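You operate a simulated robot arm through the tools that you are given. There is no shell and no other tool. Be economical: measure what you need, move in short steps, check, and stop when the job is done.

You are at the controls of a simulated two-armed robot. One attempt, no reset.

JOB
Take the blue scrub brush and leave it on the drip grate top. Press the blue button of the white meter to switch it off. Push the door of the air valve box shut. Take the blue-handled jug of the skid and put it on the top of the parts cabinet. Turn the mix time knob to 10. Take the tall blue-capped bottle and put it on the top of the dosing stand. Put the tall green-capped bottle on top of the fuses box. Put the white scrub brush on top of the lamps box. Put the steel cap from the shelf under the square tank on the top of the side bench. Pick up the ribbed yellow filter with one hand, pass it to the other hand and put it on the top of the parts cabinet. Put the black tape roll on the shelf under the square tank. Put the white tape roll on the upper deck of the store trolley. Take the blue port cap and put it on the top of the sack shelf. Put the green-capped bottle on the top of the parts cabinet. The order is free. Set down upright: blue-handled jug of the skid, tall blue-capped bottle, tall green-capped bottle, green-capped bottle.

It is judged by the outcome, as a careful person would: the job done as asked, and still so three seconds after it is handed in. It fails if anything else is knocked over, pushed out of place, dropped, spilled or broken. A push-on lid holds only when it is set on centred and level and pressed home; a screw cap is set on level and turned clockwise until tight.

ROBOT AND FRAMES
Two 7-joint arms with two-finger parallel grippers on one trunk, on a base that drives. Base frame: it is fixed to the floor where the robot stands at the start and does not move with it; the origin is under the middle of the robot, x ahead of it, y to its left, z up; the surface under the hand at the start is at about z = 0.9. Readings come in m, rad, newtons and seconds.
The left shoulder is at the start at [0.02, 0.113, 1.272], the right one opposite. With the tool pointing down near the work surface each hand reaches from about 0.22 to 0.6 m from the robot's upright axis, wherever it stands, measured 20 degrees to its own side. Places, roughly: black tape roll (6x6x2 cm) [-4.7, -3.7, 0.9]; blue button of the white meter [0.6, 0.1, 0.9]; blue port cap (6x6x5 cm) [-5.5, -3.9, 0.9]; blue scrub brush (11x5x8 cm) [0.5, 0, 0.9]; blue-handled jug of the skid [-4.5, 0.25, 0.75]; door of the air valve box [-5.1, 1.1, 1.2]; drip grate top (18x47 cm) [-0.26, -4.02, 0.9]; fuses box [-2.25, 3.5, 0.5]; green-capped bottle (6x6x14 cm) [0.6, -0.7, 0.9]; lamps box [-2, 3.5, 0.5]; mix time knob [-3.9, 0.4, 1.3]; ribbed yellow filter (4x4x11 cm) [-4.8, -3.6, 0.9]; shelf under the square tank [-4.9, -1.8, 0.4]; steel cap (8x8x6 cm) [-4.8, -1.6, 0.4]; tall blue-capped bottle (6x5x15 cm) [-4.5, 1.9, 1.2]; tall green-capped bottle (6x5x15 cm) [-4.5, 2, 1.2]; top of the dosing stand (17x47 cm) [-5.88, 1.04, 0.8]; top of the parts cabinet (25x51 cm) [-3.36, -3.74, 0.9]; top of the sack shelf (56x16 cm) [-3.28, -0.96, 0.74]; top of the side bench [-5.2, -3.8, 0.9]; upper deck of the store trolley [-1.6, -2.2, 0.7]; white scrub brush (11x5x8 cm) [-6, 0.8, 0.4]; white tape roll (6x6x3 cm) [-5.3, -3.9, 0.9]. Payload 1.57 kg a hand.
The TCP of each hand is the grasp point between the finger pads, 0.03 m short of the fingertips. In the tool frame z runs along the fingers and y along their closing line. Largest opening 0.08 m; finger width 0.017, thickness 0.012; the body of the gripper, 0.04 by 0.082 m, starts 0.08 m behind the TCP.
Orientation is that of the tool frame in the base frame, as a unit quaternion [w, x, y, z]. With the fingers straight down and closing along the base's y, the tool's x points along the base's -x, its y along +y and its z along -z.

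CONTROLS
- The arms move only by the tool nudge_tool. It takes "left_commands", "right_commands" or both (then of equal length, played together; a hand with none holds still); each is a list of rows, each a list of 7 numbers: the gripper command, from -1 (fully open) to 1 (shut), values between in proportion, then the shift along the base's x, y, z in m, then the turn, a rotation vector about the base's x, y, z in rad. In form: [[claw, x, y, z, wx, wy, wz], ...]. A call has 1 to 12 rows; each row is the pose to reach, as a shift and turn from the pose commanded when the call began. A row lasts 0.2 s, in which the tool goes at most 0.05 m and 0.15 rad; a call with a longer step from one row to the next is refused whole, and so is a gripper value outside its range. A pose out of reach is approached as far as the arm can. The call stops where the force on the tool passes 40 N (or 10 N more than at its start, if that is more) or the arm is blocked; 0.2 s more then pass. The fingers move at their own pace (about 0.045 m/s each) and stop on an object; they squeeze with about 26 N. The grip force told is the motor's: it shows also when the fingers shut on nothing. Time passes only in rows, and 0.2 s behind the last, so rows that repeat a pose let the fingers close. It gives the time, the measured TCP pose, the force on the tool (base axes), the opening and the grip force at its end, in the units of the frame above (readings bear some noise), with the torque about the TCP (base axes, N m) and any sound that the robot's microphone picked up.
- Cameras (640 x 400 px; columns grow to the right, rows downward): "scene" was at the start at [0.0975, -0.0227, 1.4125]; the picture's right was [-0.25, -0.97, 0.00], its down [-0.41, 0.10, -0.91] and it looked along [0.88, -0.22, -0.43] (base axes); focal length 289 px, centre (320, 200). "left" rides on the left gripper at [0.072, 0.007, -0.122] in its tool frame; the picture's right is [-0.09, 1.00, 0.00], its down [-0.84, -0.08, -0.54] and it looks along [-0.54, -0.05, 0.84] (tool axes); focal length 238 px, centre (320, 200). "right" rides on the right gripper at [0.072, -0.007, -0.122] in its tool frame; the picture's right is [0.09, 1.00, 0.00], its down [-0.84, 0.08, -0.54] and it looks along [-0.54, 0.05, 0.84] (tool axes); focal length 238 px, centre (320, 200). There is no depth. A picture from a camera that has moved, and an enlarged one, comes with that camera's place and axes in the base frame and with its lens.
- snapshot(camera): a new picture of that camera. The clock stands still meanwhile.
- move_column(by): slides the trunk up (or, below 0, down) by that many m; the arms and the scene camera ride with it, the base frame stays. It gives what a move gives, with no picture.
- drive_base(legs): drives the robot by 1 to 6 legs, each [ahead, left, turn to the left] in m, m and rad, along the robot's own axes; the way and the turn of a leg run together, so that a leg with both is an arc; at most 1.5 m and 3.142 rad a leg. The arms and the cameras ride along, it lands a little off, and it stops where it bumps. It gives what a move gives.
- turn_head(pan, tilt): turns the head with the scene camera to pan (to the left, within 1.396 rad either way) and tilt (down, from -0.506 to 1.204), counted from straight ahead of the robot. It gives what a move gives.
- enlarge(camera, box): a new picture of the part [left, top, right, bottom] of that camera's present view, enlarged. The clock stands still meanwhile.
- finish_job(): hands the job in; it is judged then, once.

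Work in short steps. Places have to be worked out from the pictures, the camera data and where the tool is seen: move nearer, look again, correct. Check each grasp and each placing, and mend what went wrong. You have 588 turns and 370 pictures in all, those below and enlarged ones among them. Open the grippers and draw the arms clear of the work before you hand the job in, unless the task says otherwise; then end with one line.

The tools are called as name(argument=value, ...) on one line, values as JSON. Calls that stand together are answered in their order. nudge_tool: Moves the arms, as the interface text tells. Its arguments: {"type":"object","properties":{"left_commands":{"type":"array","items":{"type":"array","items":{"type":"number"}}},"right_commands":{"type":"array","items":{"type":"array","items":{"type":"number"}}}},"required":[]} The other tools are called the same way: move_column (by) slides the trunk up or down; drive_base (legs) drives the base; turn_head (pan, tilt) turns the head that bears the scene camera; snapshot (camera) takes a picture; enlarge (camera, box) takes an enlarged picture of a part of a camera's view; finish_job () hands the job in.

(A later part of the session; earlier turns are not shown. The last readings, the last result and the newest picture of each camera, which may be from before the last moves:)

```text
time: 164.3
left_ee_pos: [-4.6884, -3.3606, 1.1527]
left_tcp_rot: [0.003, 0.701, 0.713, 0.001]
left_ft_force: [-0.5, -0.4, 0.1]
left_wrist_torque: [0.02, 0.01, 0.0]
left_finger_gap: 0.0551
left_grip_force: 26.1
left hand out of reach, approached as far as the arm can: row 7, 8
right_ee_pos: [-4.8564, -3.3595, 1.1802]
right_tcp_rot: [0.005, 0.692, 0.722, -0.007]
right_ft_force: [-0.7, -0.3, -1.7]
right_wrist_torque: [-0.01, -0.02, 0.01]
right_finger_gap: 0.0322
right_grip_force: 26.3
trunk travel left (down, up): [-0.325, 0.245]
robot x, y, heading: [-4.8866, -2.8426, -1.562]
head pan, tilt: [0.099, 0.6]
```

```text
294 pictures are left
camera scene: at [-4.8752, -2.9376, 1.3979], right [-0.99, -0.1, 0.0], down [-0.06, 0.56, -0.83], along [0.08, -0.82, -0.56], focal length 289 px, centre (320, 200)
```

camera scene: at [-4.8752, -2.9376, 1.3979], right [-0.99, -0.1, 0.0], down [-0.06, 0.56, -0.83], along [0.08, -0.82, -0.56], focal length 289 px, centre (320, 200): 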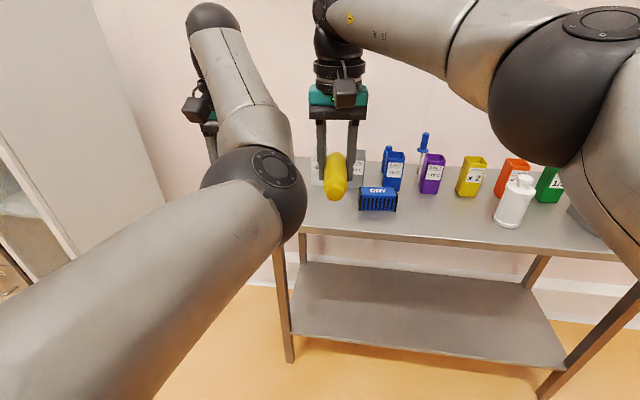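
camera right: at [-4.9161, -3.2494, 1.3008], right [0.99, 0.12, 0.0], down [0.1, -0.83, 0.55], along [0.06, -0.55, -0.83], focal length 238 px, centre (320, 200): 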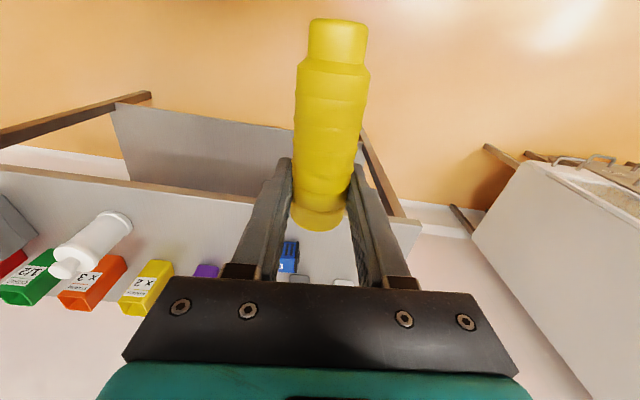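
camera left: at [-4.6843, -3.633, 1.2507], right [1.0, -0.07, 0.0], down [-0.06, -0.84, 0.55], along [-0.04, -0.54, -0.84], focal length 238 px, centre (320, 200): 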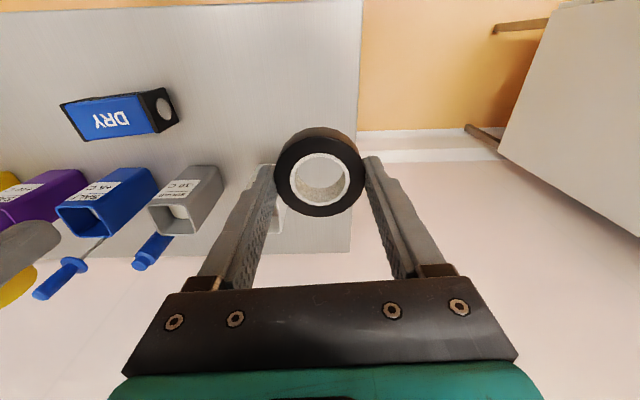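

Still elbow-in. I'll go to the extended pose where the elbow was out and yaw the tool by 90°, the orientation in which the arm tucked well before.

nudge_tool(left_commands=[[1, 0.02, -0.04, -0.01, 0, 0, 0], [1, 0.03, -0.08, -0.03, 0, 0, 0.0], [1, 0.03, -0.1, -0.04, 0, 0, 0.14], [1, 0.03, -0.1, -0.04, 0, 0, 0.28], [1, 0.03, -0.1, -0.04, 0, 0, 0.42], [1, 0.03, -0.1, -0.04, 0, 0, 0.56], [1, 0.03, -0.1, -0.04, 0, 0, 0.7], [1, 0.03, -0.1, -0.04, 0, 0, 0.84], [1, 0.03, -0.1, -0.04, 0, 0, 0.98], [1, 0.03, -0.1, -0.04, 0, 0, 1.12], [1, 0.03, -0.1, -0.04, 0, 0, 1.26], [1, 0.03, -0.1, -0.04, 0, 0, 1.4]])

snapshot(camera="scene")

```text
time: 166.9
left_ee_pos: [-4.6471, -3.4145, 1.1136]
left_tcp_rot: [0.002, 0.075, 0.997, 0.002]
left_ft_force: [-0.3, 0.5, 0.1]
left_wrist_torque: [0.01, 0.01, -0.03]
left_finger_gap: 0.0552
left_grip_force: 26.2
left hand out of reach, approached as far as the arm can: row 2, 3, 4, 5, 6, 7, 8, 9, 10, 11, 12
right_ee_pos: [-4.8568, -3.3593, 1.1807]
right_tcp_rot: [0.005, 0.693, 0.721, -0.006]
right_ft_force: [-0.2, -0.7, -0.5]
right_wrist_torque: [-0.02, 0.0, 0.0]
right_finger_gap: 0.0326
right_grip_force: 25.7
trunk travel left (down, up): [-0.325, 0.245]
robot x, y, heading: [-4.8854, -2.8382, -1.569]
head pan, tilt: [0.099, 0.6]
```

```text
293 pictures are left
camera scene: at [-4.875, -2.938, 1.3979], right [-0.99, -0.1, 0.0], down [-0.06, 0.56, -0.82], along [0.08, -0.82, -0.57], focal length 289 px, centre (320, 200)
```

scene: 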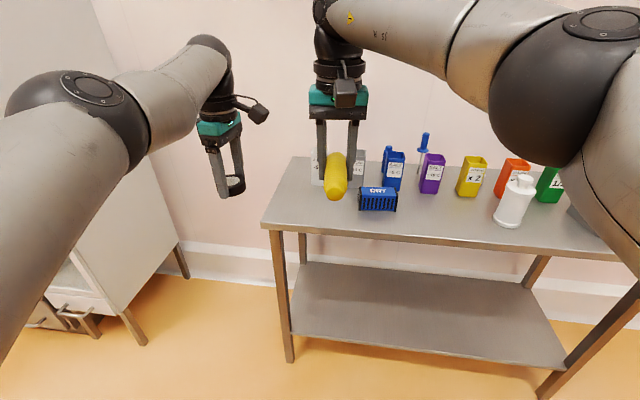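

Elbow out with the tool yawed. Now try retracting.

nudge_tool(left_commands=[[1, 0, 0.04, 0.01, 0, 0, 0], [1, 0, 0.08, 0.02, 0, 0, 0], [1, 0, 0.12, 0.03, 0, 0, 0], [1, 0, 0.16, 0.04, 0, 0, 0], [1, 0, 0.2, 0.05, 0, 0, 0]])

snapshot(camera="scene")

```text
time: 168.1
left_ee_pos: [-4.6238, -3.3955, 1.2012]
left_tcp_rot: [0.002, 0.076, 0.997, 0.003]
left_ft_force: [-0.5, 0.1, -1.1]
left_wrist_torque: [0.02, 0.03, -0.01]
left_finger_gap: 0.0549
left_grip_force: 25.8
left hand out of reach, approached as far as the arm can: row 1, 2, 3, 4, 5
right_ee_pos: [-4.8565, -3.3594, 1.1793]
right_tcp_rot: [0.005, 0.693, 0.721, -0.007]
right_ft_force: [-0.7, 0.2, 0.2]
right_wrist_torque: [-0.03, 0.02, 0.0]
right_finger_gap: 0.0321
right_grip_force: 25.9
trunk travel left (down, up): [-0.325, 0.245]
robot x, y, heading: [-4.8809, -2.8357, -1.572]
head pan, tilt: [0.099, 0.6]
```

```text
292 pictures are left
camera scene: at [-4.8748, -2.9374, 1.3979], right [-0.99, -0.1, 0.0], down [-0.06, 0.56, -0.83], along [0.08, -0.82, -0.56], focal length 289 px, centre (320, 200)
```

scene: 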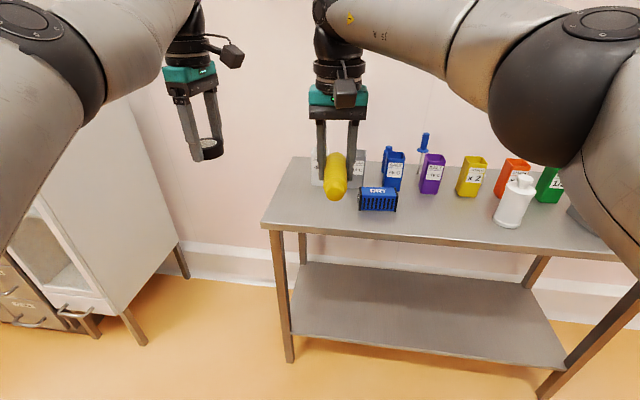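

It won't come closer in this yaw either. I'll test yawing further the same way and retracting.

nudge_tool(left_commands=[[1, 0, 0, -0.03, 0, 0, 0.14], [1, 0, 0, -0.05, 0, 0, 0.28], [1, 0, 0, -0.05, 0, 0, 0.42], [1, 0, 0, -0.05, 0, 0, 0.56], [1, 0, 0, -0.05, 0, 0, 0.7], [1, 0, 0, -0.05, 0, 0, 0.84], [1, 0, 0, -0.05, 0, 0, 0.98], [1, 0, 0, -0.05, 0, 0, 1.12], [1, 0, 0.04, -0.05, 0, 0, 1.26], [1, 0, 0.08, -0.05, 0, 0, 1.4], [1, 0, 0.12, -0.05, 0, 0, 1.54], [1, 0, 0.16, -0.05, 0, 0, 1.6]])

snapshot(camera="scene")

```text
time: 170.7
left_ee_pos: [-4.6555, -3.3927, 1.2185]
left_tcp_rot: [0.003, -0.662, 0.749, 0.003]
left_ft_force: [-1.4, 1.0, 0.1]
left_wrist_torque: [-0.04, -0.07, 0.0]
left_finger_gap: 0.0552
left_grip_force: 26.3
left hand out of reach, approached as far as the arm can: row 1, 2, 3, 4, 5, 6, 7, 8, 9, 10, 11, 12
right_ee_pos: [-4.8608, -3.3576, 1.182]
right_tcp_rot: [0.007, 0.693, 0.721, -0.006]
right_ft_force: [-1.0, 0.6, -0.6]
right_wrist_torque: [-0.03, -0.19, -0.01]
right_finger_gap: 0.0321
right_grip_force: 26.1
trunk travel left (down, up): [-0.325, 0.245]
robot x, y, heading: [-4.8847, -2.8438, -1.561]
head pan, tilt: [0.099, 0.6]
```

```text
291 pictures are left
camera scene: at [-4.8794, -2.9359, 1.3982], right [-0.99, -0.1, 0.0], down [-0.05, 0.56, -0.83], along [0.09, -0.82, -0.56], focal length 289 px, centre (320, 200)
```

scene: 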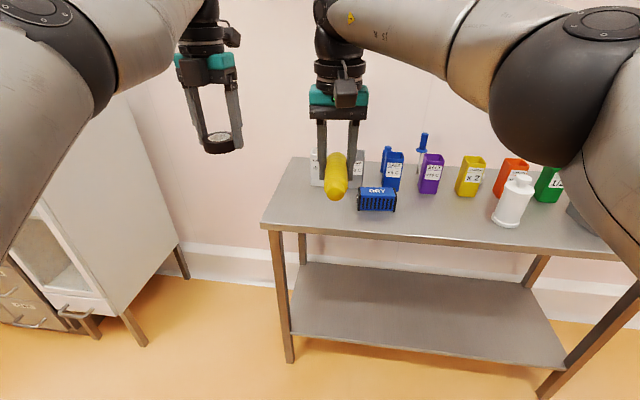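

The radial limit isn't wrist-related: the left elbow is now in the high posture rather than the low one used before. I'll back the base for space, yaw back, and rebuild the low-elbow posture.

drive_base(legs=[[-0.2, 0, 0]])

nudge_tool(left_commands=[[1, 0, -0.04, -0.04, 0, 0, -0.14], [1, 0, -0.06, -0.06, 0, 0, -0.28], [1, 0, -0.06, -0.06, 0, 0, -0.42], [1, 0, -0.06, -0.06, 0, 0, -0.56], [1, 0, -0.06, -0.06, 0, 0, -0.7], [1, 0, -0.06, -0.06, 0, 0, -0.84], [1, 0, -0.06, -0.06, 0, 0, -0.98], [1, 0, -0.06, -0.06, 0, 0, -1.12], [1, 0, -0.06, -0.06, 0, 0, -1.26], [1, 0, -0.06, -0.06, 0, 0, -1.4], [1, 0, -0.06, -0.06, 0, 0, -1.54]])

nudge_tool(left_commands=[[1, 0, 0, 0, 0, 0, -0.14], [1, 0, 0, -0.03, 0, 0, -0.28], [1, 0, 0, -0.06, 0, 0, -0.42], [1, 0, 0, -0.09, 0, 0, -0.56], [1, 0, 0, -0.12, 0, 0, -0.7], [1, 0, 0, -0.15, 0, 0, -0.84], [1, 0, 0, -0.18, 0, 0, -0.98], [1, 0, 0, -0.2, 0, 0, -1.12], [1, 0, 0, -0.2, 0, 0, -1.26], [1, 0, 0, -0.2, 0, 0, -1.4]])

snapshot(camera="scene")

```text
time: 172.1
left_ee_pos: [-4.6552, -3.2966, 1.2174]
left_tcp_rot: [0.001, -0.661, 0.75, 0.005]
left_ft_force: [0.6, -0.2, -1.2]
left_wrist_torque: [0.03, 0.0, 0.0]
left_finger_gap: 0.055
left_grip_force: 25.3
right_ee_pos: [-4.8585, -3.2604, 1.1812]
right_tcp_rot: [0.005, 0.693, 0.721, -0.006]
right_ft_force: [0.7, -0.4, -0.7]
right_wrist_torque: [-0.02, 0.03, 0.0]
right_finger_gap: 0.0323
right_grip_force: 25.5
trunk travel left (down, up): [-0.325, 0.245]
robot x, y, heading: [-4.8843, -2.7399, -1.571]
head pan, tilt: [0.099, 0.6]
stopped in leg 1: the robot was blocked; the commanded pose is now the measured one
```

```text
refused: row 1 steps farther than a row can; nothing moved
```

```text
time: 174.3
left_ee_pos: [-4.6558, -3.3147, 1.015]
left_tcp_rot: [0.002, -0.021, 1.0, 0.003]
left_ft_force: [-0.9, -0.7, 0.0]
left_wrist_torque: [-0.03, 0.0, 0.0]
left_finger_gap: 0.0549
left_grip_force: 25.7
left hand out of reach, approached as far as the arm can: row 2, 3, 4, 5, 6, 7, 8, 9, 10
right_ee_pos: [-4.8582, -3.2587, 1.1813]
right_tcp_rot: [0.005, 0.694, 0.72, -0.006]
right_ft_force: [0.3, -0.2, -1.3]
right_wrist_torque: [0.03, 0.02, -0.01]
right_finger_gap: 0.0322
right_grip_force: 25.8
trunk travel left (down, up): [-0.325, 0.245]
robot x, y, heading: [-4.882, -2.7384, -1.579]
head pan, tilt: [0.099, 0.6]
```

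```text
290 pictures are left
camera scene: at [-4.8769, -2.8379, 1.3979], right [-1.0, -0.1, 0.0], down [-0.06, 0.56, -0.83], along [0.08, -0.82, -0.56], focal length 289 px, centre (320, 200)
```

scene: 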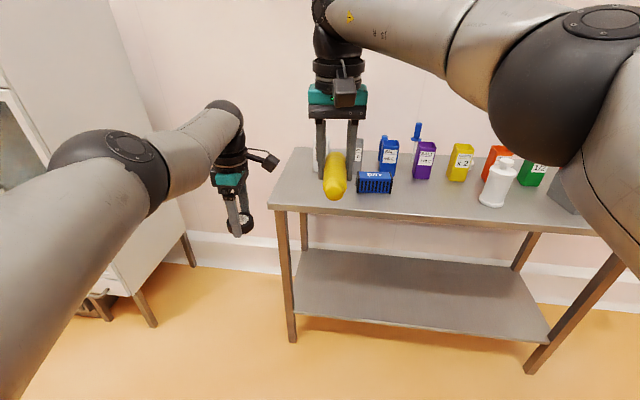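

The base touched something behind (the tank), so I'll stay here. Next: pitch the left tool forward again to straighten the arm.

nudge_tool(left_commands=[[1, 0, 0, 0.02, -0.14, 0, 0], [1, 0, 0, 0.03, -0.28, 0, 0], [1, 0, 0, 0.04, -0.42, 0, 0], [1, 0, 0, 0.04, -0.56, 0, 0], [1, 0, 0, 0.04, -0.7, 0, 0], [1, 0, 0, 0.04, -0.84, 0, 0], [1, 0, 0, 0.04, -0.98, 0, 0], [1, 0, 0, 0.04, -1.12, 0, 0], [1, 0, 0, 0.04, -1.26, 0, 0], [1, 0, 0, 0.04, -1.4, 0, 0], [1, 0, 0, 0.04, -1.54, 0, 0]])

nudge_tool(left_commands=[[1, 0, 0.04, -0.01, 0, 0, 0], [1, 0, 0.08, -0.02, 0, 0, 0], [1, 0, 0.12, -0.03, 0, 0, 0], [1, 0, 0.16, -0.05, 0, 0, 0]])

snapshot(camera="scene")

```text
time: 176.7
left_ee_pos: [-4.633, -3.4429, 0.9717]
left_tcp_rot: [-0.017, -0.023, 0.719, -0.694]
left_ft_force: [1.1, 0.2, -0.3]
left_wrist_torque: [0.04, -0.01, 0.0]
left_finger_gap: 0.055
left_grip_force: 26.7
left hand out of reach, approached as far as the arm can: row 1, 2, 3, 4, 5, 6, 7, 8, 9, 10, 11
right_ee_pos: [-4.8583, -3.2589, 1.1813]
right_tcp_rot: [0.005, 0.694, 0.72, -0.006]
right_ft_force: [1.0, 0.3, -0.4]
right_wrist_torque: [0.0, -0.03, -0.01]
right_finger_gap: 0.0324
right_grip_force: 25.7
trunk travel left (down, up): [-0.325, 0.245]
robot x, y, heading: [-4.8809, -2.7374, -1.569]
head pan, tilt: [0.099, 0.6]
```

```text
time: 177.7
left_ee_pos: [-4.6182, -3.3406, 0.8522]
left_tcp_rot: [-0.015, -0.018, 0.718, -0.695]
left_ft_force: [0.3, -0.1, -0.1]
left_wrist_torque: [0.0, 0.03, 0.02]
left_finger_gap: 0.0552
left_grip_force: 26.2
left hand out of reach, approached as far as the arm can: row 1, 2, 3, 4
right_ee_pos: [-4.8586, -3.2602, 1.1825]
right_tcp_rot: [0.006, 0.694, 0.72, -0.007]
right_ft_force: [-0.7, 0.5, -0.8]
right_wrist_torque: [-0.04, 0.03, 0.01]
right_finger_gap: 0.0323
right_grip_force: 25.6
trunk travel left (down, up): [-0.325, 0.245]
robot x, y, heading: [-4.8807, -2.7406, -1.574]
head pan, tilt: [0.099, 0.6]
```

```text
289 pictures are left
camera scene: at [-4.8768, -2.8375, 1.3979], right [-1.0, -0.1, 0.0], down [-0.06, 0.56, -0.83], along [0.08, -0.82, -0.56], focal length 289 px, centre (320, 200)
```

scene: 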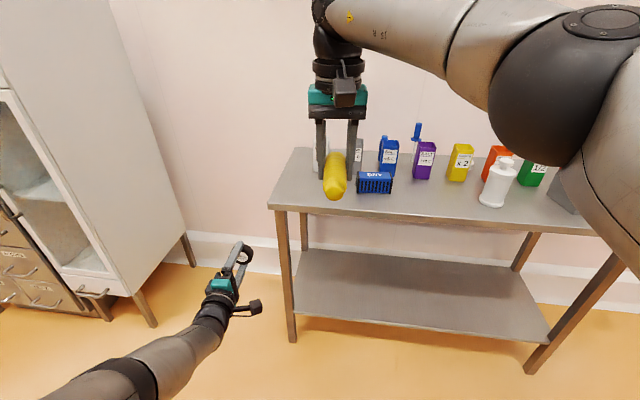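

Arm is straight and low. Keep pulling in at this level and watch which way the elbow bends.

nudge_tool(left_commands=[[1, 0, 0.04, 0, 0, 0, 0], [1, 0, 0.08, 0, 0, 0, 0], [1, 0, 0.12, 0, 0, 0, 0], [1, 0, 0.16, 0, 0, 0, 0]])

snapshot(camera="scene")

```text
time: 178.7
left_ee_pos: [-4.6044, -3.2192, 0.7728]
left_tcp_rot: [-0.013, -0.018, 0.719, -0.695]
left_ft_force: [-0.4, -0.2, -0.2]
left_wrist_torque: [-0.01, -0.01, -0.02]
left_finger_gap: 0.0548
left_grip_force: 26.5
left hand out of reach, approached as far as the arm can: row 1, 2, 3, 4
right_ee_pos: [-4.8574, -3.2582, 1.1816]
right_tcp_rot: [0.006, 0.693, 0.721, -0.006]
right_ft_force: [-0.1, -0.7, -0.6]
right_wrist_torque: [0.0, 0.01, -0.01]
right_finger_gap: 0.032
right_grip_force: 26.2
trunk travel left (down, up): [-0.325, 0.245]
robot x, y, heading: [-4.8846, -2.7435, -1.577]
head pan, tilt: [0.099, 0.6]
```

```text
288 pictures are left
camera scene: at [-4.8768, -2.8373, 1.398], right [-1.0, -0.1, 0.0], down [-0.06, 0.56, -0.83], along [0.08, -0.82, -0.56], focal length 289 px, centre (320, 200)
```

scene: 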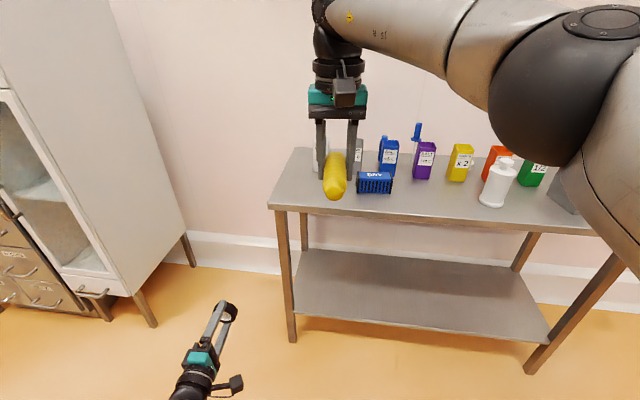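

The straight arm is stuck at its singular pose. Rolling the tool about the arm axis here should rotate the upper arm too, letting the elbow bend another way; I'll roll by 1.54 rad and see.

nudge_tool(left_commands=[[1, 0, 0, 0, 0, 0.14, 0], [1, 0, 0, 0, 0, 0.28, 0], [1, 0, 0, 0, 0, 0.42, 0], [1, 0, 0, 0, 0, 0.56, 0], [1, 0, 0, 0, 0, 0.7, 0], [1, 0, 0, 0, 0, 0.84, 0], [1, 0, 0, 0, 0, 0.98, 0], [1, 0, 0, 0, 0, 1.12, 0], [1, 0, 0, 0, 0, 1.26, 0], [1, 0, 0, 0, 0, 1.4, 0], [1, 0, 0, 0, 0, 1.54, 0]])

turn_head(pan=0.6, tilt=0.9)

snapshot(camera="scene")

```text
time: 181.1
left_ee_pos: [-4.6047, -3.2183, 0.7779]
left_tcp_rot: [0.512, 0.496, -0.507, 0.485]
left_ft_force: [0.0, 0.2, -1.1]
left_wrist_torque: [0.02, -0.02, -0.03]
left_finger_gap: 0.0548
left_grip_force: 25.9
left hand out of reach, approached as far as the arm can: row 3, 4, 5, 6, 7, 8, 9, 10, 11
right_ee_pos: [-4.8583, -3.2605, 1.1817]
right_tcp_rot: [0.006, 0.694, 0.72, -0.007]
right_ft_force: [-0.2, 0.4, -0.4]
right_wrist_torque: [0.0, 0.05, 0.0]
right_finger_gap: 0.0323
right_grip_force: 25.7
trunk travel left (down, up): [-0.325, 0.245]
robot x, y, heading: [-4.8849, -2.7411, -1.573]
head pan, tilt: [0.099, 0.6]
```

```text
time: 182.0
left_ee_pos: [-4.604, -3.2184, 0.778]
left_tcp_rot: [0.511, 0.495, -0.508, 0.485]
left_ft_force: [-0.2, 0.5, -1.2]
left_wrist_torque: [0.01, 0.0, 0.02]
left_finger_gap: 0.0548
left_grip_force: 26.2
right_ee_pos: [-4.8595, -3.2597, 1.1817]
right_tcp_rot: [0.005, 0.693, 0.721, -0.006]
right_ft_force: [-0.2, 0.4, -0.3]
right_wrist_torque: [0.01, 0.03, 0.02]
right_finger_gap: 0.0322
right_grip_force: 25.6
trunk travel left (down, up): [-0.325, 0.245]
robot x, y, heading: [-4.8861, -2.7399, -1.573]
head pan, tilt: [0.6, 0.901]
```

```text
287 pictures are left
camera scene: at [-4.8431, -2.8124, 1.3732], right [-0.83, -0.56, 0.0], down [-0.44, 0.65, -0.62], along [0.35, -0.51, -0.78], focal length 289 px, centre (320, 200)
```

scene: 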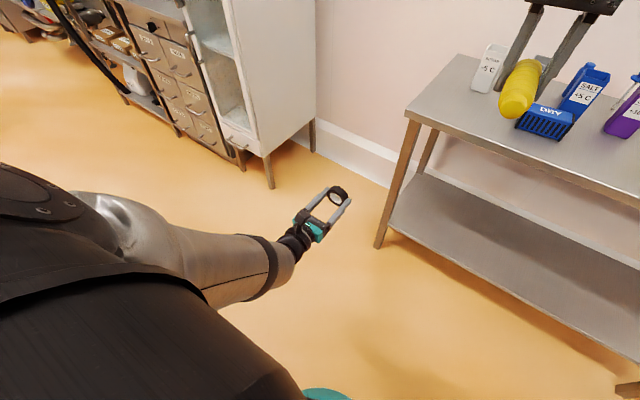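

I'll pitch the tool down here (camera forward) with a modest rise, and look at the resulting elbow.

nudge_tool(left_commands=[[1, 0, 0, 0.0, 0.14, 0, 0], [1, 0, 0, 0.02, 0.28, 0, 0], [1, 0, 0, 0.04, 0.42, 0, 0], [1, 0, 0, 0.06, 0.56, 0, 0], [1, 0, 0, 0.08, 0.7, 0, 0], [1, 0, 0, 0.1, 0.84, 0, 0], [1, 0, 0, 0.12, 0.98, 0, 0], [1, 0, 0, 0.14, 1.12, 0, 0], [1, 0, 0, 0.16, 1.26, 0, 0], [1, 0, 0, 0.18, 1.4, 0, 0], [1, 0, 0, 0.2, 1.54, 0, 0], [1, 0, 0, 0.2, 1.57, 0, 0]])

turn_head(pan=0.3, tilt=0.6)

snapshot(camera="scene")

```text
time: 184.6
left_ee_pos: [-4.6049, -3.2196, 0.9776]
left_tcp_rot: [0.009, 0.712, -0.702, -0.016]
left_ft_force: [0.2, 0.0, -1.0]
left_wrist_torque: [0.05, -0.01, -0.01]
left_finger_gap: 0.055
left_grip_force: 25.5
right_ee_pos: [-4.8584, -3.2586, 1.1816]
right_tcp_rot: [0.005, 0.693, 0.721, -0.006]
right_ft_force: [0.4, 0.2, -0.3]
right_wrist_torque: [-0.03, -0.02, -0.02]
right_finger_gap: 0.0323
right_grip_force: 25.9
trunk travel left (down, up): [-0.325, 0.245]
robot x, y, heading: [-4.8841, -2.738, -1.571]
head pan, tilt: [0.6, 0.901]
```

```text
time: 185.4
left_ee_pos: [-4.6042, -3.219, 0.9771]
left_tcp_rot: [0.01, 0.712, -0.702, -0.015]
left_ft_force: [-0.4, 0.0, -0.4]
left_wrist_torque: [-0.02, -0.02, 0.01]
left_finger_gap: 0.0547
left_grip_force: 25.8
right_ee_pos: [-4.8585, -3.2588, 1.1821]
right_tcp_rot: [0.005, 0.694, 0.72, -0.006]
right_ft_force: [-0.6, 0.3, -0.7]
right_wrist_torque: [-0.02, 0.04, 0.05]
right_finger_gap: 0.0326
right_grip_force: 25.5
trunk travel left (down, up): [-0.325, 0.245]
robot x, y, heading: [-4.882, -2.7359, -1.569]
head pan, tilt: [0.3, 0.6]
```

```text
286 pictures are left
camera scene: at [-4.8594, -2.8344, 1.3978], right [-0.96, -0.29, 0.0], down [-0.17, 0.54, -0.82], along [0.24, -0.79, -0.57], focal length 289 px, centre (320, 200)
```

scene: 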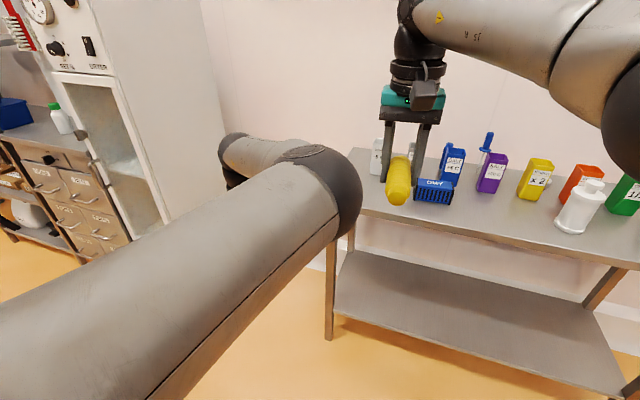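

The pose is reached but the elbow is still inside. I'll swing the left hand out to the side and back, which both tucks it and may re-seat the elbow.

nudge_tool(left_commands=[[1, 0.04, 0.02, 0, 0, 0, 0], [1, 0.08, 0.04, 0, 0, 0, 0], [1, 0.12, 0.06, 0, 0, 0, 0], [1, 0.16, 0.08, 0, 0, 0, 0], [1, 0.19, 0.11, 0, 0, 0, 0], [1, 0.21, 0.15, 0, 0, 0, 0], [1, 0.22, 0.19, 0, 0, 0, 0], [1, 0.22, 0.23, 0, 0, 0, 0], [1, 0.22, 0.27, 0, 0, 0, 0], [1, 0.22, 0.31, 0, 0, 0, 0]])

turn_head(pan=0.9, tilt=0.5)

snapshot(camera="scene")

```text
time: 187.6
left_ee_pos: [-4.3851, -2.9077, 0.9773]
left_tcp_rot: [0.01, 0.711, -0.703, -0.016]
left_ft_force: [-0.5, -0.3, -0.6]
left_wrist_torque: [-0.02, 0.04, -0.01]
left_finger_gap: 0.055
left_grip_force: 26.0
right_ee_pos: [-4.8591, -3.2585, 1.1815]
right_tcp_rot: [0.007, 0.693, 0.721, -0.006]
right_ft_force: [-0.1, 0.0, -0.7]
right_wrist_torque: [-0.02, 0.01, 0.02]
right_finger_gap: 0.0321
right_grip_force: 26.2
trunk travel left (down, up): [-0.325, 0.245]
robot x, y, heading: [-4.8864, -2.7392, -1.57]
head pan, tilt: [0.3, 0.6]
```

```text
time: 188.6
left_ee_pos: [-4.3852, -2.9071, 0.977]
left_tcp_rot: [0.01, 0.712, -0.702, -0.016]
left_ft_force: [-0.1, 0.4, -0.6]
left_wrist_torque: [-0.04, 0.0, -0.03]
left_finger_gap: 0.0553
left_grip_force: 26.1
right_ee_pos: [-4.8585, -3.2578, 1.1817]
right_tcp_rot: [0.005, 0.694, 0.72, -0.007]
right_ft_force: [-0.4, -0.7, -0.9]
right_wrist_torque: [0.0, -0.04, 0.02]
right_finger_gap: 0.0326
right_grip_force: 26.1
trunk travel left (down, up): [-0.325, 0.245]
robot x, y, heading: [-4.8855, -2.7385, -1.572]
head pan, tilt: [0.901, 0.499]
```

```text
285 pictures are left
camera scene: at [-4.8144, -2.8066, 1.407], right [-0.62, -0.78, 0.0], down [-0.37, 0.3, -0.88], along [0.69, -0.55, -0.48], focal length 289 px, centre (320, 200)
```

scene: 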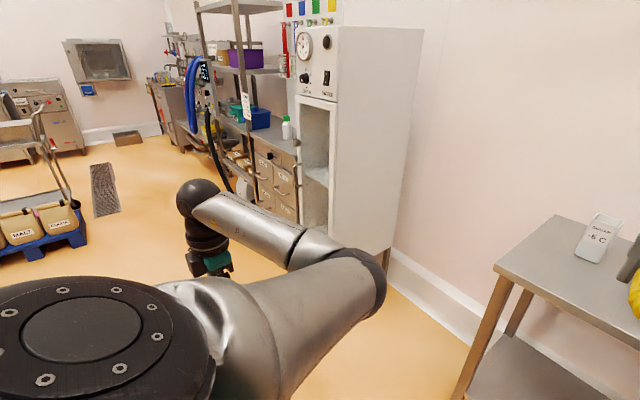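

The pose tracks well with the tool yawed 180°, so I'll live with the inward elbow for now and put the tape down first at the tank shelf (north of here). I'll strafe east into the open, turn around and look.

drive_base(legs=[[0.1, 0, 0], [0, 0.8, 0], [0, 0, 1.571]])

turn_head(pan=1.2, tilt=0.4)

snapshot(camera="scene")

```text
time: 197.5
left_ee_pos: [-3.931, -2.3362, 0.9757]
left_tcp_rot: [0.019, 1.0, 0.015, -0.003]
left_ft_force: [0.2, 0.6, -0.1]
left_wrist_torque: [-0.02, 0.01, -0.01]
left_finger_gap: 0.0548
left_grip_force: 26.3
right_ee_pos: [-3.5718, -2.805, 1.1813]
right_tcp_rot: [0.008, -0.026, 1.0, 0.0]
right_ft_force: [0.3, 0.3, -0.6]
right_wrist_torque: [0.03, -0.02, -0.02]
right_finger_gap: 0.0324
right_grip_force: 26.3
trunk travel left (down, up): [-0.325, 0.245]
robot x, y, heading: [-4.0914, -2.836, 0.01]
head pan, tilt: [0.901, 0.499]
```

```text
time: 198.3
left_ee_pos: [-3.9309, -2.3362, 0.975]
left_tcp_rot: [0.019, 1.0, 0.014, -0.003]
left_ft_force: [-1.0, -1.3, -0.5]
left_wrist_torque: [0.03, 0.0, -0.02]
left_finger_gap: 0.0549
left_grip_force: 26.1
right_ee_pos: [-3.5732, -2.805, 1.1818]
right_tcp_rot: [0.008, -0.026, 1.0, -0.001]
right_ft_force: [-1.0, 0.9, 0.1]
right_wrist_torque: [-0.02, -0.04, 0.02]
right_finger_gap: 0.0323
right_grip_force: 26.1
trunk travel left (down, up): [-0.325, 0.245]
robot x, y, heading: [-4.0907, -2.8363, 0.01]
head pan, tilt: [1.201, 0.4]
```

```text
284 pictures are left
camera scene: at [-4.0505, -2.7504, 1.4161], right [0.94, -0.35, 0.0], down [-0.14, -0.36, -0.92], along [0.32, 0.86, -0.39], focal length 289 px, centre (320, 200)
```

scene: 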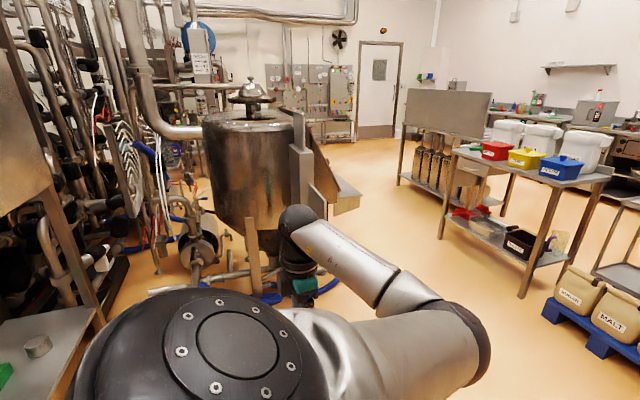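

The shelf with the steel cap (near [-4.82, -1.57]) opens to the east. I'll turn to face west and strafe north to stand in front of it.

drive_base(legs=[[0, 0, 1.571], [0, 0, 1.56], [-0.1, 0, 0], [0, -0.85, 0]])

turn_head(pan=-0.1, tilt=0.6)

snapshot(camera="scene")

```text
time: 211.2
left_ee_pos: [-4.1583, -2.4897, 0.9755]
left_tcp_rot: [0.003, -0.009, 1.0, 0.018]
left_ft_force: [0.4, -0.4, 0.0]
left_wrist_torque: [0.01, 0.0, -0.01]
left_finger_gap: 0.0552
left_grip_force: 25.9
right_ee_pos: [-4.5139, -2.0172, 1.1817]
right_tcp_rot: [0.0, 1.0, 0.021, -0.008]
right_ft_force: [-0.7, -0.2, -0.5]
right_wrist_torque: [0.01, 0.01, -0.02]
right_finger_gap: 0.0323
right_grip_force: 25.9
trunk travel left (down, up): [-0.325, 0.245]
robot x, y, heading: [-3.9925, -1.9855, -3.139]
head pan, tilt: [1.201, 0.4]
```

```text
time: 212.6
left_ee_pos: [-4.1589, -2.4901, 0.9772]
left_tcp_rot: [0.003, -0.01, 1.0, 0.018]
left_ft_force: [1.0, 0.3, -0.1]
left_wrist_torque: [0.01, -0.02, -0.01]
left_finger_gap: 0.0548
left_grip_force: 26.1
right_ee_pos: [-4.5144, -2.0167, 1.1814]
right_tcp_rot: [-0.001, 1.0, 0.022, -0.008]
right_ft_force: [-0.7, 1.0, -1.0]
right_wrist_torque: [-0.02, -0.02, 0.0]
right_finger_gap: 0.0321
right_grip_force: 25.9
trunk travel left (down, up): [-0.325, 0.245]
robot x, y, heading: [-3.9943, -1.9885, -3.137]
head pan, tilt: [-0.099, 0.6]
```

```text
283 pictures are left
camera scene: at [-4.0945, -1.982, 1.3979], right [0.1, 1.0, 0.0], down [0.56, -0.05, -0.83], along [-0.82, 0.08, -0.56], focal length 289 px, centre (320, 200)
```

scene: 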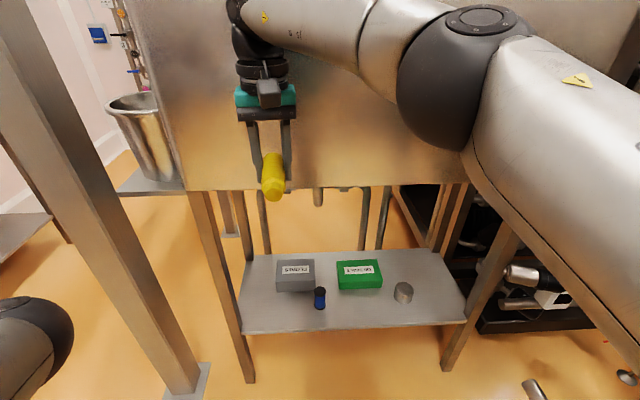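

Clear view of the shelf: free spot between the blue item and the steel cap near [-4.79, -1.745]. I'll pull the right hand (filter) in, bring the left hand forward, and lower the trunk.

nudge_tool(left_commands=[[1, -0.03, 0.0, 0, 0, 0, 0], [1, -0.07, 0.01, 0, 0, 0, 0], [1, -0.11, 0.03, 0, 0, 0, 0], [1, -0.15, 0.05, 0, 0, 0, 0], [1, -0.18, 0.08, 0, 0, 0, 0], [1, -0.2, 0.12, 0, 0, 0, 0], [1, -0.22, 0.15, 0, 0, 0, 0], [1, -0.24, 0.18, 0, 0, 0, 0]], right_commands=[[1, 0.03, 0.03, 0, 0, 0, 0], [1, 0.06, 0.06, 0.0, 0, 0, 0], [1, 0.09, 0.09, 0.0, 0, 0, 0], [1, 0.12, 0.12, 0.0, 0, 0, 0], [1, 0.15, 0.15, 0.0, 0, 0, 0], [1, 0.17, 0.18, 0.0, 0, 0, 0], [1, 0.19, 0.2, 0.0, 0, 0, 0], [1, 0.19, 0.2, 0.0, 0, 0, 0]])

snapshot(camera="scene")

```text
time: 214.4
left_ee_pos: [-4.4022, -2.3098, 0.9755]
left_tcp_rot: [0.004, -0.01, 1.0, 0.017]
left_ft_force: [0.3, 0.2, -0.6]
left_wrist_torque: [-0.01, -0.01, 0.02]
left_finger_gap: 0.0549
left_grip_force: 26.4
right_ee_pos: [-4.3218, -1.8166, 1.1812]
right_tcp_rot: [-0.001, 1.0, 0.022, -0.007]
right_ft_force: [-0.3, -0.4, -0.2]
right_wrist_torque: [0.01, 0.02, -0.02]
right_finger_gap: 0.0323
right_grip_force: 25.7
trunk travel left (down, up): [-0.325, 0.245]
robot x, y, heading: [-3.9964, -1.9929, -3.141]
head pan, tilt: [-0.099, 0.6]
```

```text
282 pictures are left
camera scene: at [-4.0948, -1.9816, 1.3979], right [0.1, 1.0, 0.0], down [0.56, -0.05, -0.82], along [-0.82, 0.08, -0.57], focal length 289 px, centre (320, 200)
```

scene: 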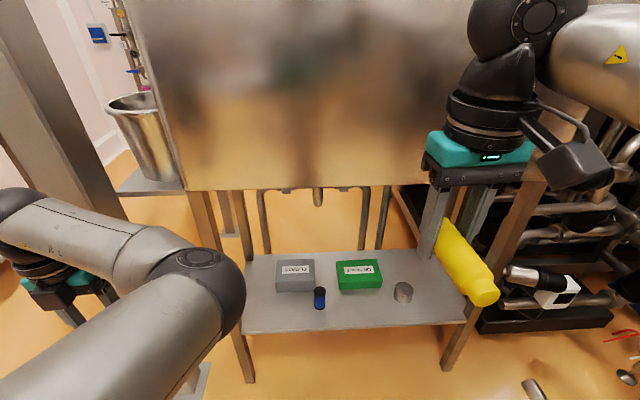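

Now lower the trunk and drive to face the shelf spot.

move_column(by=-0.32)

drive_base(legs=[[0, -0.41, 0], [0.22, 0, 0]])

turn_head(pan=0.1, tilt=0.7)

snapshot(camera="scene")

snapshot(camera="left")

```text
time: 217.6
left_ee_pos: [-4.4016, -2.3101, 0.6554]
left_tcp_rot: [0.003, -0.01, 1.0, 0.018]
left_ft_force: [-0.7, 0.4, -1.3]
left_wrist_torque: [0.01, -0.01, 0.02]
left_finger_gap: 0.0549
left_grip_force: 26.4
right_ee_pos: [-4.3223, -1.8172, 0.8609]
right_tcp_rot: [-0.001, 1.0, 0.022, -0.008]
right_ft_force: [0.3, -0.3, 0.0]
right_wrist_torque: [-0.03, 0.0, 0.01]
right_finger_gap: 0.0324
right_grip_force: 26.3
trunk travel left (down, up): [-0.005, 0.565]
robot x, y, heading: [-3.9964, -1.9907, -3.135]
head pan, tilt: [-0.099, 0.6]
```

```text
time: 221.4
left_ee_pos: [-4.6203, -1.9013, 0.6564]
left_tcp_rot: [0.004, -0.011, 1.0, 0.018]
left_ft_force: [-0.3, -0.8, 0.0]
left_wrist_torque: [0.02, -0.01, -0.02]
left_finger_gap: 0.0548
left_grip_force: 26.3
right_ee_pos: [-4.5415, -1.4076, 0.8613]
right_tcp_rot: [-0.001, 1.0, 0.023, -0.008]
right_ft_force: [0.3, 0.1, -1.0]
right_wrist_torque: [-0.03, 0.0, -0.01]
right_finger_gap: 0.0322
right_grip_force: 25.6
trunk travel left (down, up): [-0.005, 0.565]
robot x, y, heading: [-4.2142, -1.5838, -3.134]
head pan, tilt: [-0.099, 0.6]
```

```text
time: 222.2
left_ee_pos: [-4.6197, -1.9003, 0.6559]
left_tcp_rot: [0.002, -0.012, 1.0, 0.018]
left_ft_force: [-0.2, 0.1, -0.3]
left_wrist_torque: [0.01, 0.0, -0.02]
left_finger_gap: 0.055
left_grip_force: 26.2
right_ee_pos: [-4.5439, -1.4079, 0.8599]
right_tcp_rot: [0.0, 1.0, 0.024, -0.008]
right_ft_force: [-0.5, 0.1, -1.5]
right_wrist_torque: [0.0, 0.0, 0.03]
right_finger_gap: 0.0323
right_grip_force: 25.8
trunk travel left (down, up): [-0.005, 0.565]
robot x, y, heading: [-4.215, -1.5789, -3.133]
head pan, tilt: [0.099, 0.7]
```

```text
281 pictures are left
camera scene: at [-4.311, -1.5889, 1.0693], right [-0.11, 0.99, 0.0], down [0.64, 0.07, -0.77], along [-0.76, -0.08, -0.64], focal length 289 px, centre (320, 200)
```

scene: 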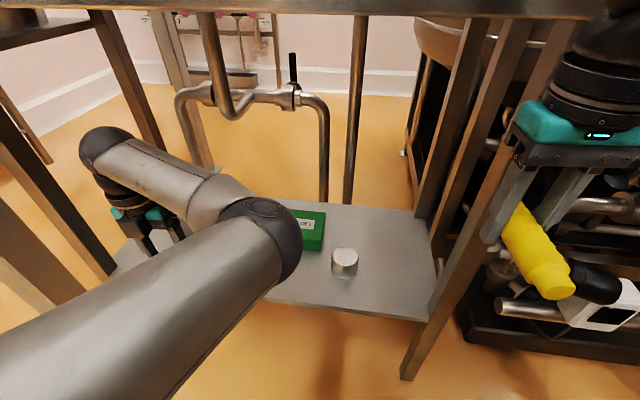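

```text
280 pictures are left
camera left: at [-4.692, -1.8998, 0.7774], right [0.07, 1.0, 0.04], down [0.84, -0.08, 0.54], along [0.55, -0.01, -0.84], focal length 238 px, centre (320, 200)
```

left: 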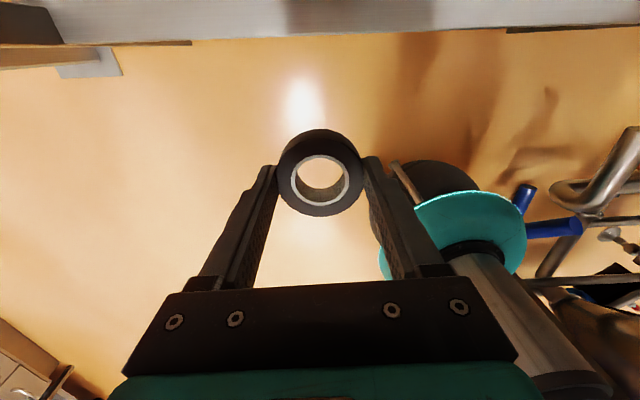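

Left hand is at the shelf's front. I'll advance it over the free spot near y -1.78, staying above, and check.

nudge_tool(left_commands=[[1, -0.03, 0.025, -0.02, 0, 0, 0], [1, -0.06, 0.05, -0.04, 0, 0, 0], [1, -0.09, 0.075, -0.06, 0, 0, 0], [1, -0.12, 0.1, -0.08, 0, 0, 0], [1, -0.15, 0.12, -0.1, 0, 0, 0], [1, -0.16, 0.12, -0.13, 0, 0, 0]])

snapshot(camera="scene")

snapshot(camera="left")

```text
time: 223.6
left_ee_pos: [-4.7608, -1.786, 0.5612]
left_tcp_rot: [0.003, -0.012, 1.0, 0.017]
left_ft_force: [0.4, 0.7, -0.8]
left_wrist_torque: [-0.01, 0.04, -0.01]
left_finger_gap: 0.055
left_grip_force: 26.2
left hand out of reach, approached as far as the arm can: row 5, 6
right_ee_pos: [-4.5432, -1.4063, 0.8607]
right_tcp_rot: [0.0, 1.0, 0.024, -0.007]
right_ft_force: [-1.0, 0.6, -0.5]
right_wrist_torque: [-0.02, -0.03, 0.01]
right_finger_gap: 0.0323
right_grip_force: 26.2
trunk travel left (down, up): [-0.005, 0.565]
robot x, y, heading: [-4.2123, -1.5796, -3.137]
head pan, tilt: [0.099, 0.7]
```

```text
279 pictures are left
camera scene: at [-4.3109, -1.5892, 1.0693], right [-0.11, 0.99, 0.0], down [0.64, 0.07, -0.76], along [-0.76, -0.08, -0.64], focal length 289 px, centre (320, 200)
```

scene: 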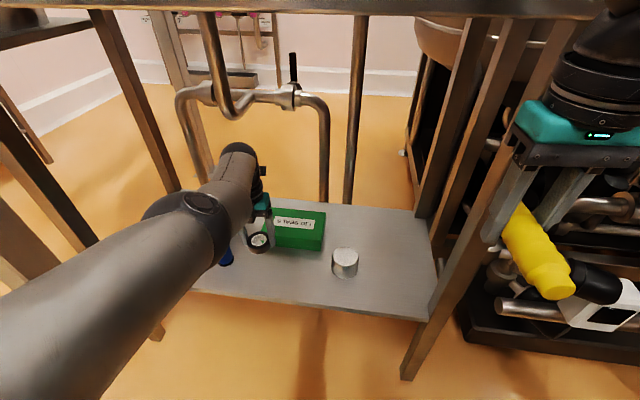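

```text
278 pictures are left
camera left: at [-4.8332, -1.7851, 0.683], right [0.07, 1.0, 0.04], down [0.84, -0.08, 0.54], along [0.54, -0.01, -0.84], focal length 238 px, centre (320, 200)
```

left: 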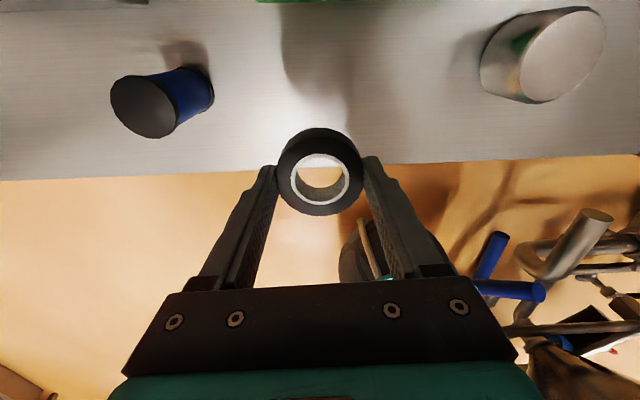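

The arm is at full stretch; I'll move the base 5 cm closer, then lower the tape.

drive_base(legs=[[0.05, 0, 0]])

nudge_tool(left_commands=[[1, 0.015, 0, -0.035, 0, 0, 0], [1, 0.015, 0, -0.07, 0, 0, 0], [1, 0.015, 0, -0.1, 0, 0, 0]])

snapshot(camera="left")

```text
time: 224.5
left_ee_pos: [-4.8093, -1.7851, 0.5598]
left_tcp_rot: [0.003, -0.01, 1.0, 0.018]
left_ft_force: [-0.1, 0.0, -0.1]
left_wrist_torque: [0.02, 0.01, 0.01]
left_finger_gap: 0.055
left_grip_force: 25.9
right_ee_pos: [-4.5915, -1.4091, 0.8602]
right_tcp_rot: [-0.001, 1.0, 0.024, -0.008]
right_ft_force: [0.8, -0.9, -0.5]
right_wrist_torque: [-0.02, 0.01, -0.01]
right_finger_gap: 0.0325
right_grip_force: 25.9
trunk travel left (down, up): [-0.005, 0.565]
robot x, y, heading: [-4.2654, -1.5781, -3.14]
head pan, tilt: [0.099, 0.7]
```

```text
time: 225.3
left_ee_pos: [-4.7778, -1.7876, 0.4823]
left_tcp_rot: [0.003, -0.012, 1.0, 0.018]
left_ft_force: [-0.1, 0.4, -1.0]
left_wrist_torque: [-0.02, 0.03, -0.01]
left_finger_gap: 0.0546
left_grip_force: 25.8
left hand out of reach, approached as far as the arm can: row 2, 3
right_ee_pos: [-4.5922, -1.4085, 0.86]
right_tcp_rot: [0.0, 1.0, 0.023, -0.008]
right_ft_force: [-0.3, 0.3, -1.0]
right_wrist_torque: [-0.02, -0.04, -0.01]
right_finger_gap: 0.0323
right_grip_force: 25.6
trunk travel left (down, up): [-0.005, 0.565]
robot x, y, heading: [-4.2658, -1.5821, -3.133]
head pan, tilt: [0.099, 0.7]
```

```text
277 pictures are left
camera left: at [-4.851, -1.7867, 0.6043], right [0.07, 1.0, 0.04], down [0.84, -0.08, 0.54], along [0.55, -0.01, -0.84], focal length 238 px, centre (320, 200)
```

left: 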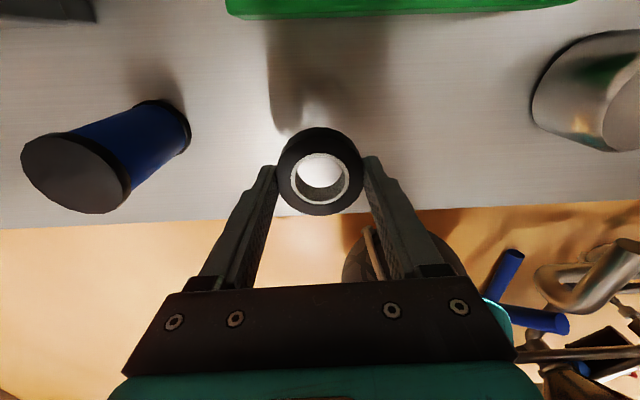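

Still at full stretch. I'll pull the right hand back a little for leg clearance, move the base 6 cm closer and continue down.

nudge_tool(right_commands=[[1, 0.02, -0.015, 0.01, 0, 0, 0], [1, 0.04, -0.03, 0.02, 0, 0, 0], [1, 0.055, -0.04, 0.03, 0, 0, 0]])

drive_base(legs=[[0.06, 0, 0]])

nudge_tool(left_commands=[[1, 0.02, 0.005, -0.015, 0, 0, 0], [1, 0.045, 0.005, -0.03, 0, 0, 0], [1, 0.045, 0.005, -0.04, 0, 0, 0]])

snapshot(camera="left")

```text
time: 226.1
left_ee_pos: [-4.7791, -1.7876, 0.4829]
left_tcp_rot: [0.003, -0.011, 1.0, 0.018]
left_ft_force: [0.3, 0.0, -0.6]
left_wrist_torque: [-0.02, 0.02, 0.02]
left_finger_gap: 0.055
left_grip_force: 25.9
right_ee_pos: [-4.5361, -1.448, 0.8916]
right_tcp_rot: [-0.001, 1.0, 0.023, -0.008]
right_ft_force: [-0.8, -0.5, -1.0]
right_wrist_torque: [0.01, 0.0, 0.0]
right_finger_gap: 0.0324
right_grip_force: 25.9
trunk travel left (down, up): [-0.005, 0.565]
robot x, y, heading: [-4.2619, -1.5782, -3.135]
head pan, tilt: [0.099, 0.7]
```

```text
time: 227.0
left_ee_pos: [-4.8394, -1.787, 0.4818]
left_tcp_rot: [0.004, -0.011, 1.0, 0.018]
left_ft_force: [-0.1, 0.1, -0.1]
left_wrist_torque: [-0.03, 0.01, 0.02]
left_finger_gap: 0.055
left_grip_force: 26.3
right_ee_pos: [-4.5965, -1.4489, 0.8922]
right_tcp_rot: [-0.002, 1.0, 0.024, -0.007]
right_ft_force: [0.4, 0.1, -0.6]
right_wrist_torque: [0.02, 0.03, -0.01]
right_finger_gap: 0.0322
right_grip_force: 26.4
trunk travel left (down, up): [-0.005, 0.565]
robot x, y, heading: [-4.3231, -1.5778, -3.131]
head pan, tilt: [0.099, 0.7]
```

```text
time: 227.8
left_ee_pos: [-4.7941, -1.7839, 0.442]
left_tcp_rot: [0.002, -0.011, 1.0, 0.018]
left_ft_force: [-0.4, 0.5, -1.1]
left_wrist_torque: [0.0, 0.0, 0.02]
left_finger_gap: 0.0548
left_grip_force: 26.0
right_ee_pos: [-4.5974, -1.4478, 0.8917]
right_tcp_rot: [-0.001, 1.0, 0.023, -0.008]
right_ft_force: [-0.6, -0.4, -0.8]
right_wrist_torque: [0.02, -0.01, 0.01]
right_finger_gap: 0.0325
right_grip_force: 26.0
trunk travel left (down, up): [-0.005, 0.565]
robot x, y, heading: [-4.325, -1.5796, -3.138]
head pan, tilt: [0.099, 0.7]
```

```text
276 pictures are left
camera left: at [-4.8661, -1.7824, 0.5642], right [0.07, 1.0, 0.04], down [0.84, -0.08, 0.54], along [0.55, -0.01, -0.84], focal length 238 px, centre (320, 200)
```

left: 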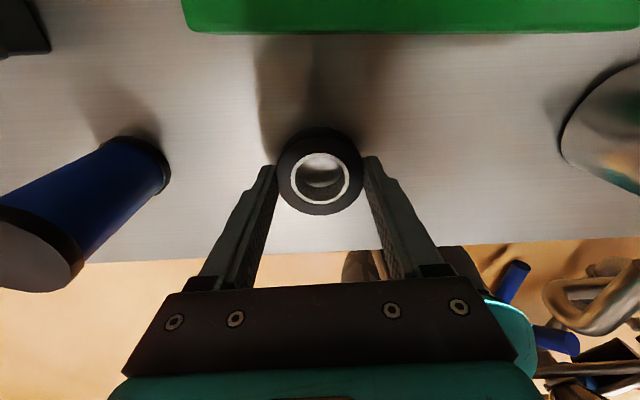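

Well over the shelf now. Lower in small steps until contact.

nudge_tool(left_commands=[[1, 0, 0, -0.008, 0, 0, 0], [1, 0, 0, -0.014, 0, 0, 0], [1, 0, 0, -0.02, 0, 0, 0], [1, 0, 0, -0.026, 0, 0, 0]])

snapshot(camera="left")

```text
time: 228.6
left_ee_pos: [-4.7963, -1.7831, 0.4318]
left_tcp_rot: [0.002, -0.012, 1.0, 0.016]
left_ft_force: [10.1, 2.7, 19.9]
left_wrist_torque: [-0.48, -0.21, 0.33]
left_finger_gap: 0.0553
left_grip_force: 26.2
right_ee_pos: [-4.5942, -1.4474, 0.8923]
right_tcp_rot: [-0.001, 1.0, 0.023, -0.01]
right_ft_force: [0.1, -0.2, -0.6]
right_wrist_torque: [0.02, 0.02, 0.01]
right_finger_gap: 0.0326
right_grip_force: 26.4
trunk travel left (down, up): [-0.005, 0.565]
robot x, y, heading: [-4.3226, -1.5807, -3.135]
head pan, tilt: [0.099, 0.7]
stopped in row 3 (left hand): the force on the tool passed its limit at 47 N (the readings are from after the stop); the commanded pose is now the measured one
```

```text
275 pictures are left
camera left: at [-4.8679, -1.783, 0.5533], right [0.07, 1.0, 0.03], down [0.84, -0.08, 0.54], along [0.55, -0.01, -0.84], focal length 238 px, centre (320, 200)
```

left: 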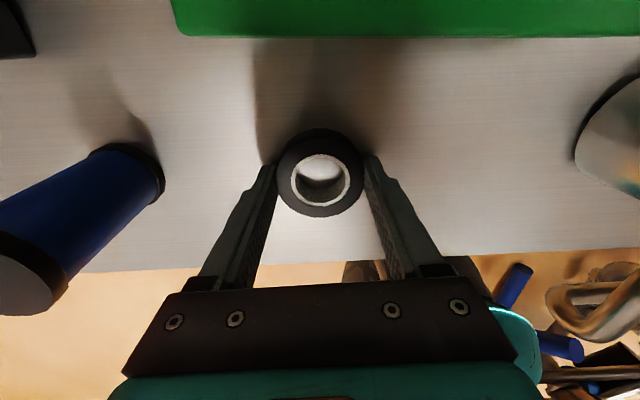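

Contact on the shelf. Release the tape, rise straight up, and check.

nudge_tool(left_commands=[[0, 0, 0, 0.002, 0, 0, 0], [-1, 0, 0, 0.002, 0, 0, 0], [-1, 0, 0, 0.002, 0, 0, 0], [-1, 0, 0, 0.03, 0, 0, 0], [-1, 0, 0, 0.07, 0, 0, 0], [-1, 0, 0, 0.11, 0, 0, 0]])

snapshot(camera="left")

```text
time: 230.0
left_ee_pos: [-4.7963, -1.7943, 0.5417]
left_tcp_rot: [0.003, -0.015, 1.0, 0.011]
left_ft_force: [0.3, 0.7, 0.7]
left_wrist_torque: [0.03, 0.03, 0.01]
left_finger_gap: 0.08
left_grip_force: 0.0
right_ee_pos: [-4.5958, -1.4488, 0.8918]
right_tcp_rot: [-0.001, 1.0, 0.023, -0.008]
right_ft_force: [0.2, 0.3, -0.7]
right_wrist_torque: [-0.01, 0.04, 0.0]
right_finger_gap: 0.0322
right_grip_force: 26.2
trunk travel left (down, up): [-0.005, 0.565]
robot x, y, heading: [-4.3208, -1.581, -3.133]
head pan, tilt: [0.099, 0.7]
```

```text
274 pictures are left
camera left: at [-4.8678, -1.7926, 0.6626], right [0.06, 1.0, 0.02], down [0.84, -0.06, 0.55], along [0.55, -0.01, -0.84], focal length 238 px, centre (320, 200)
```

left: 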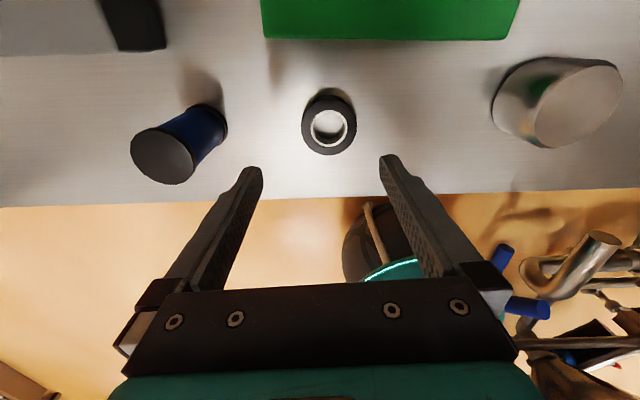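

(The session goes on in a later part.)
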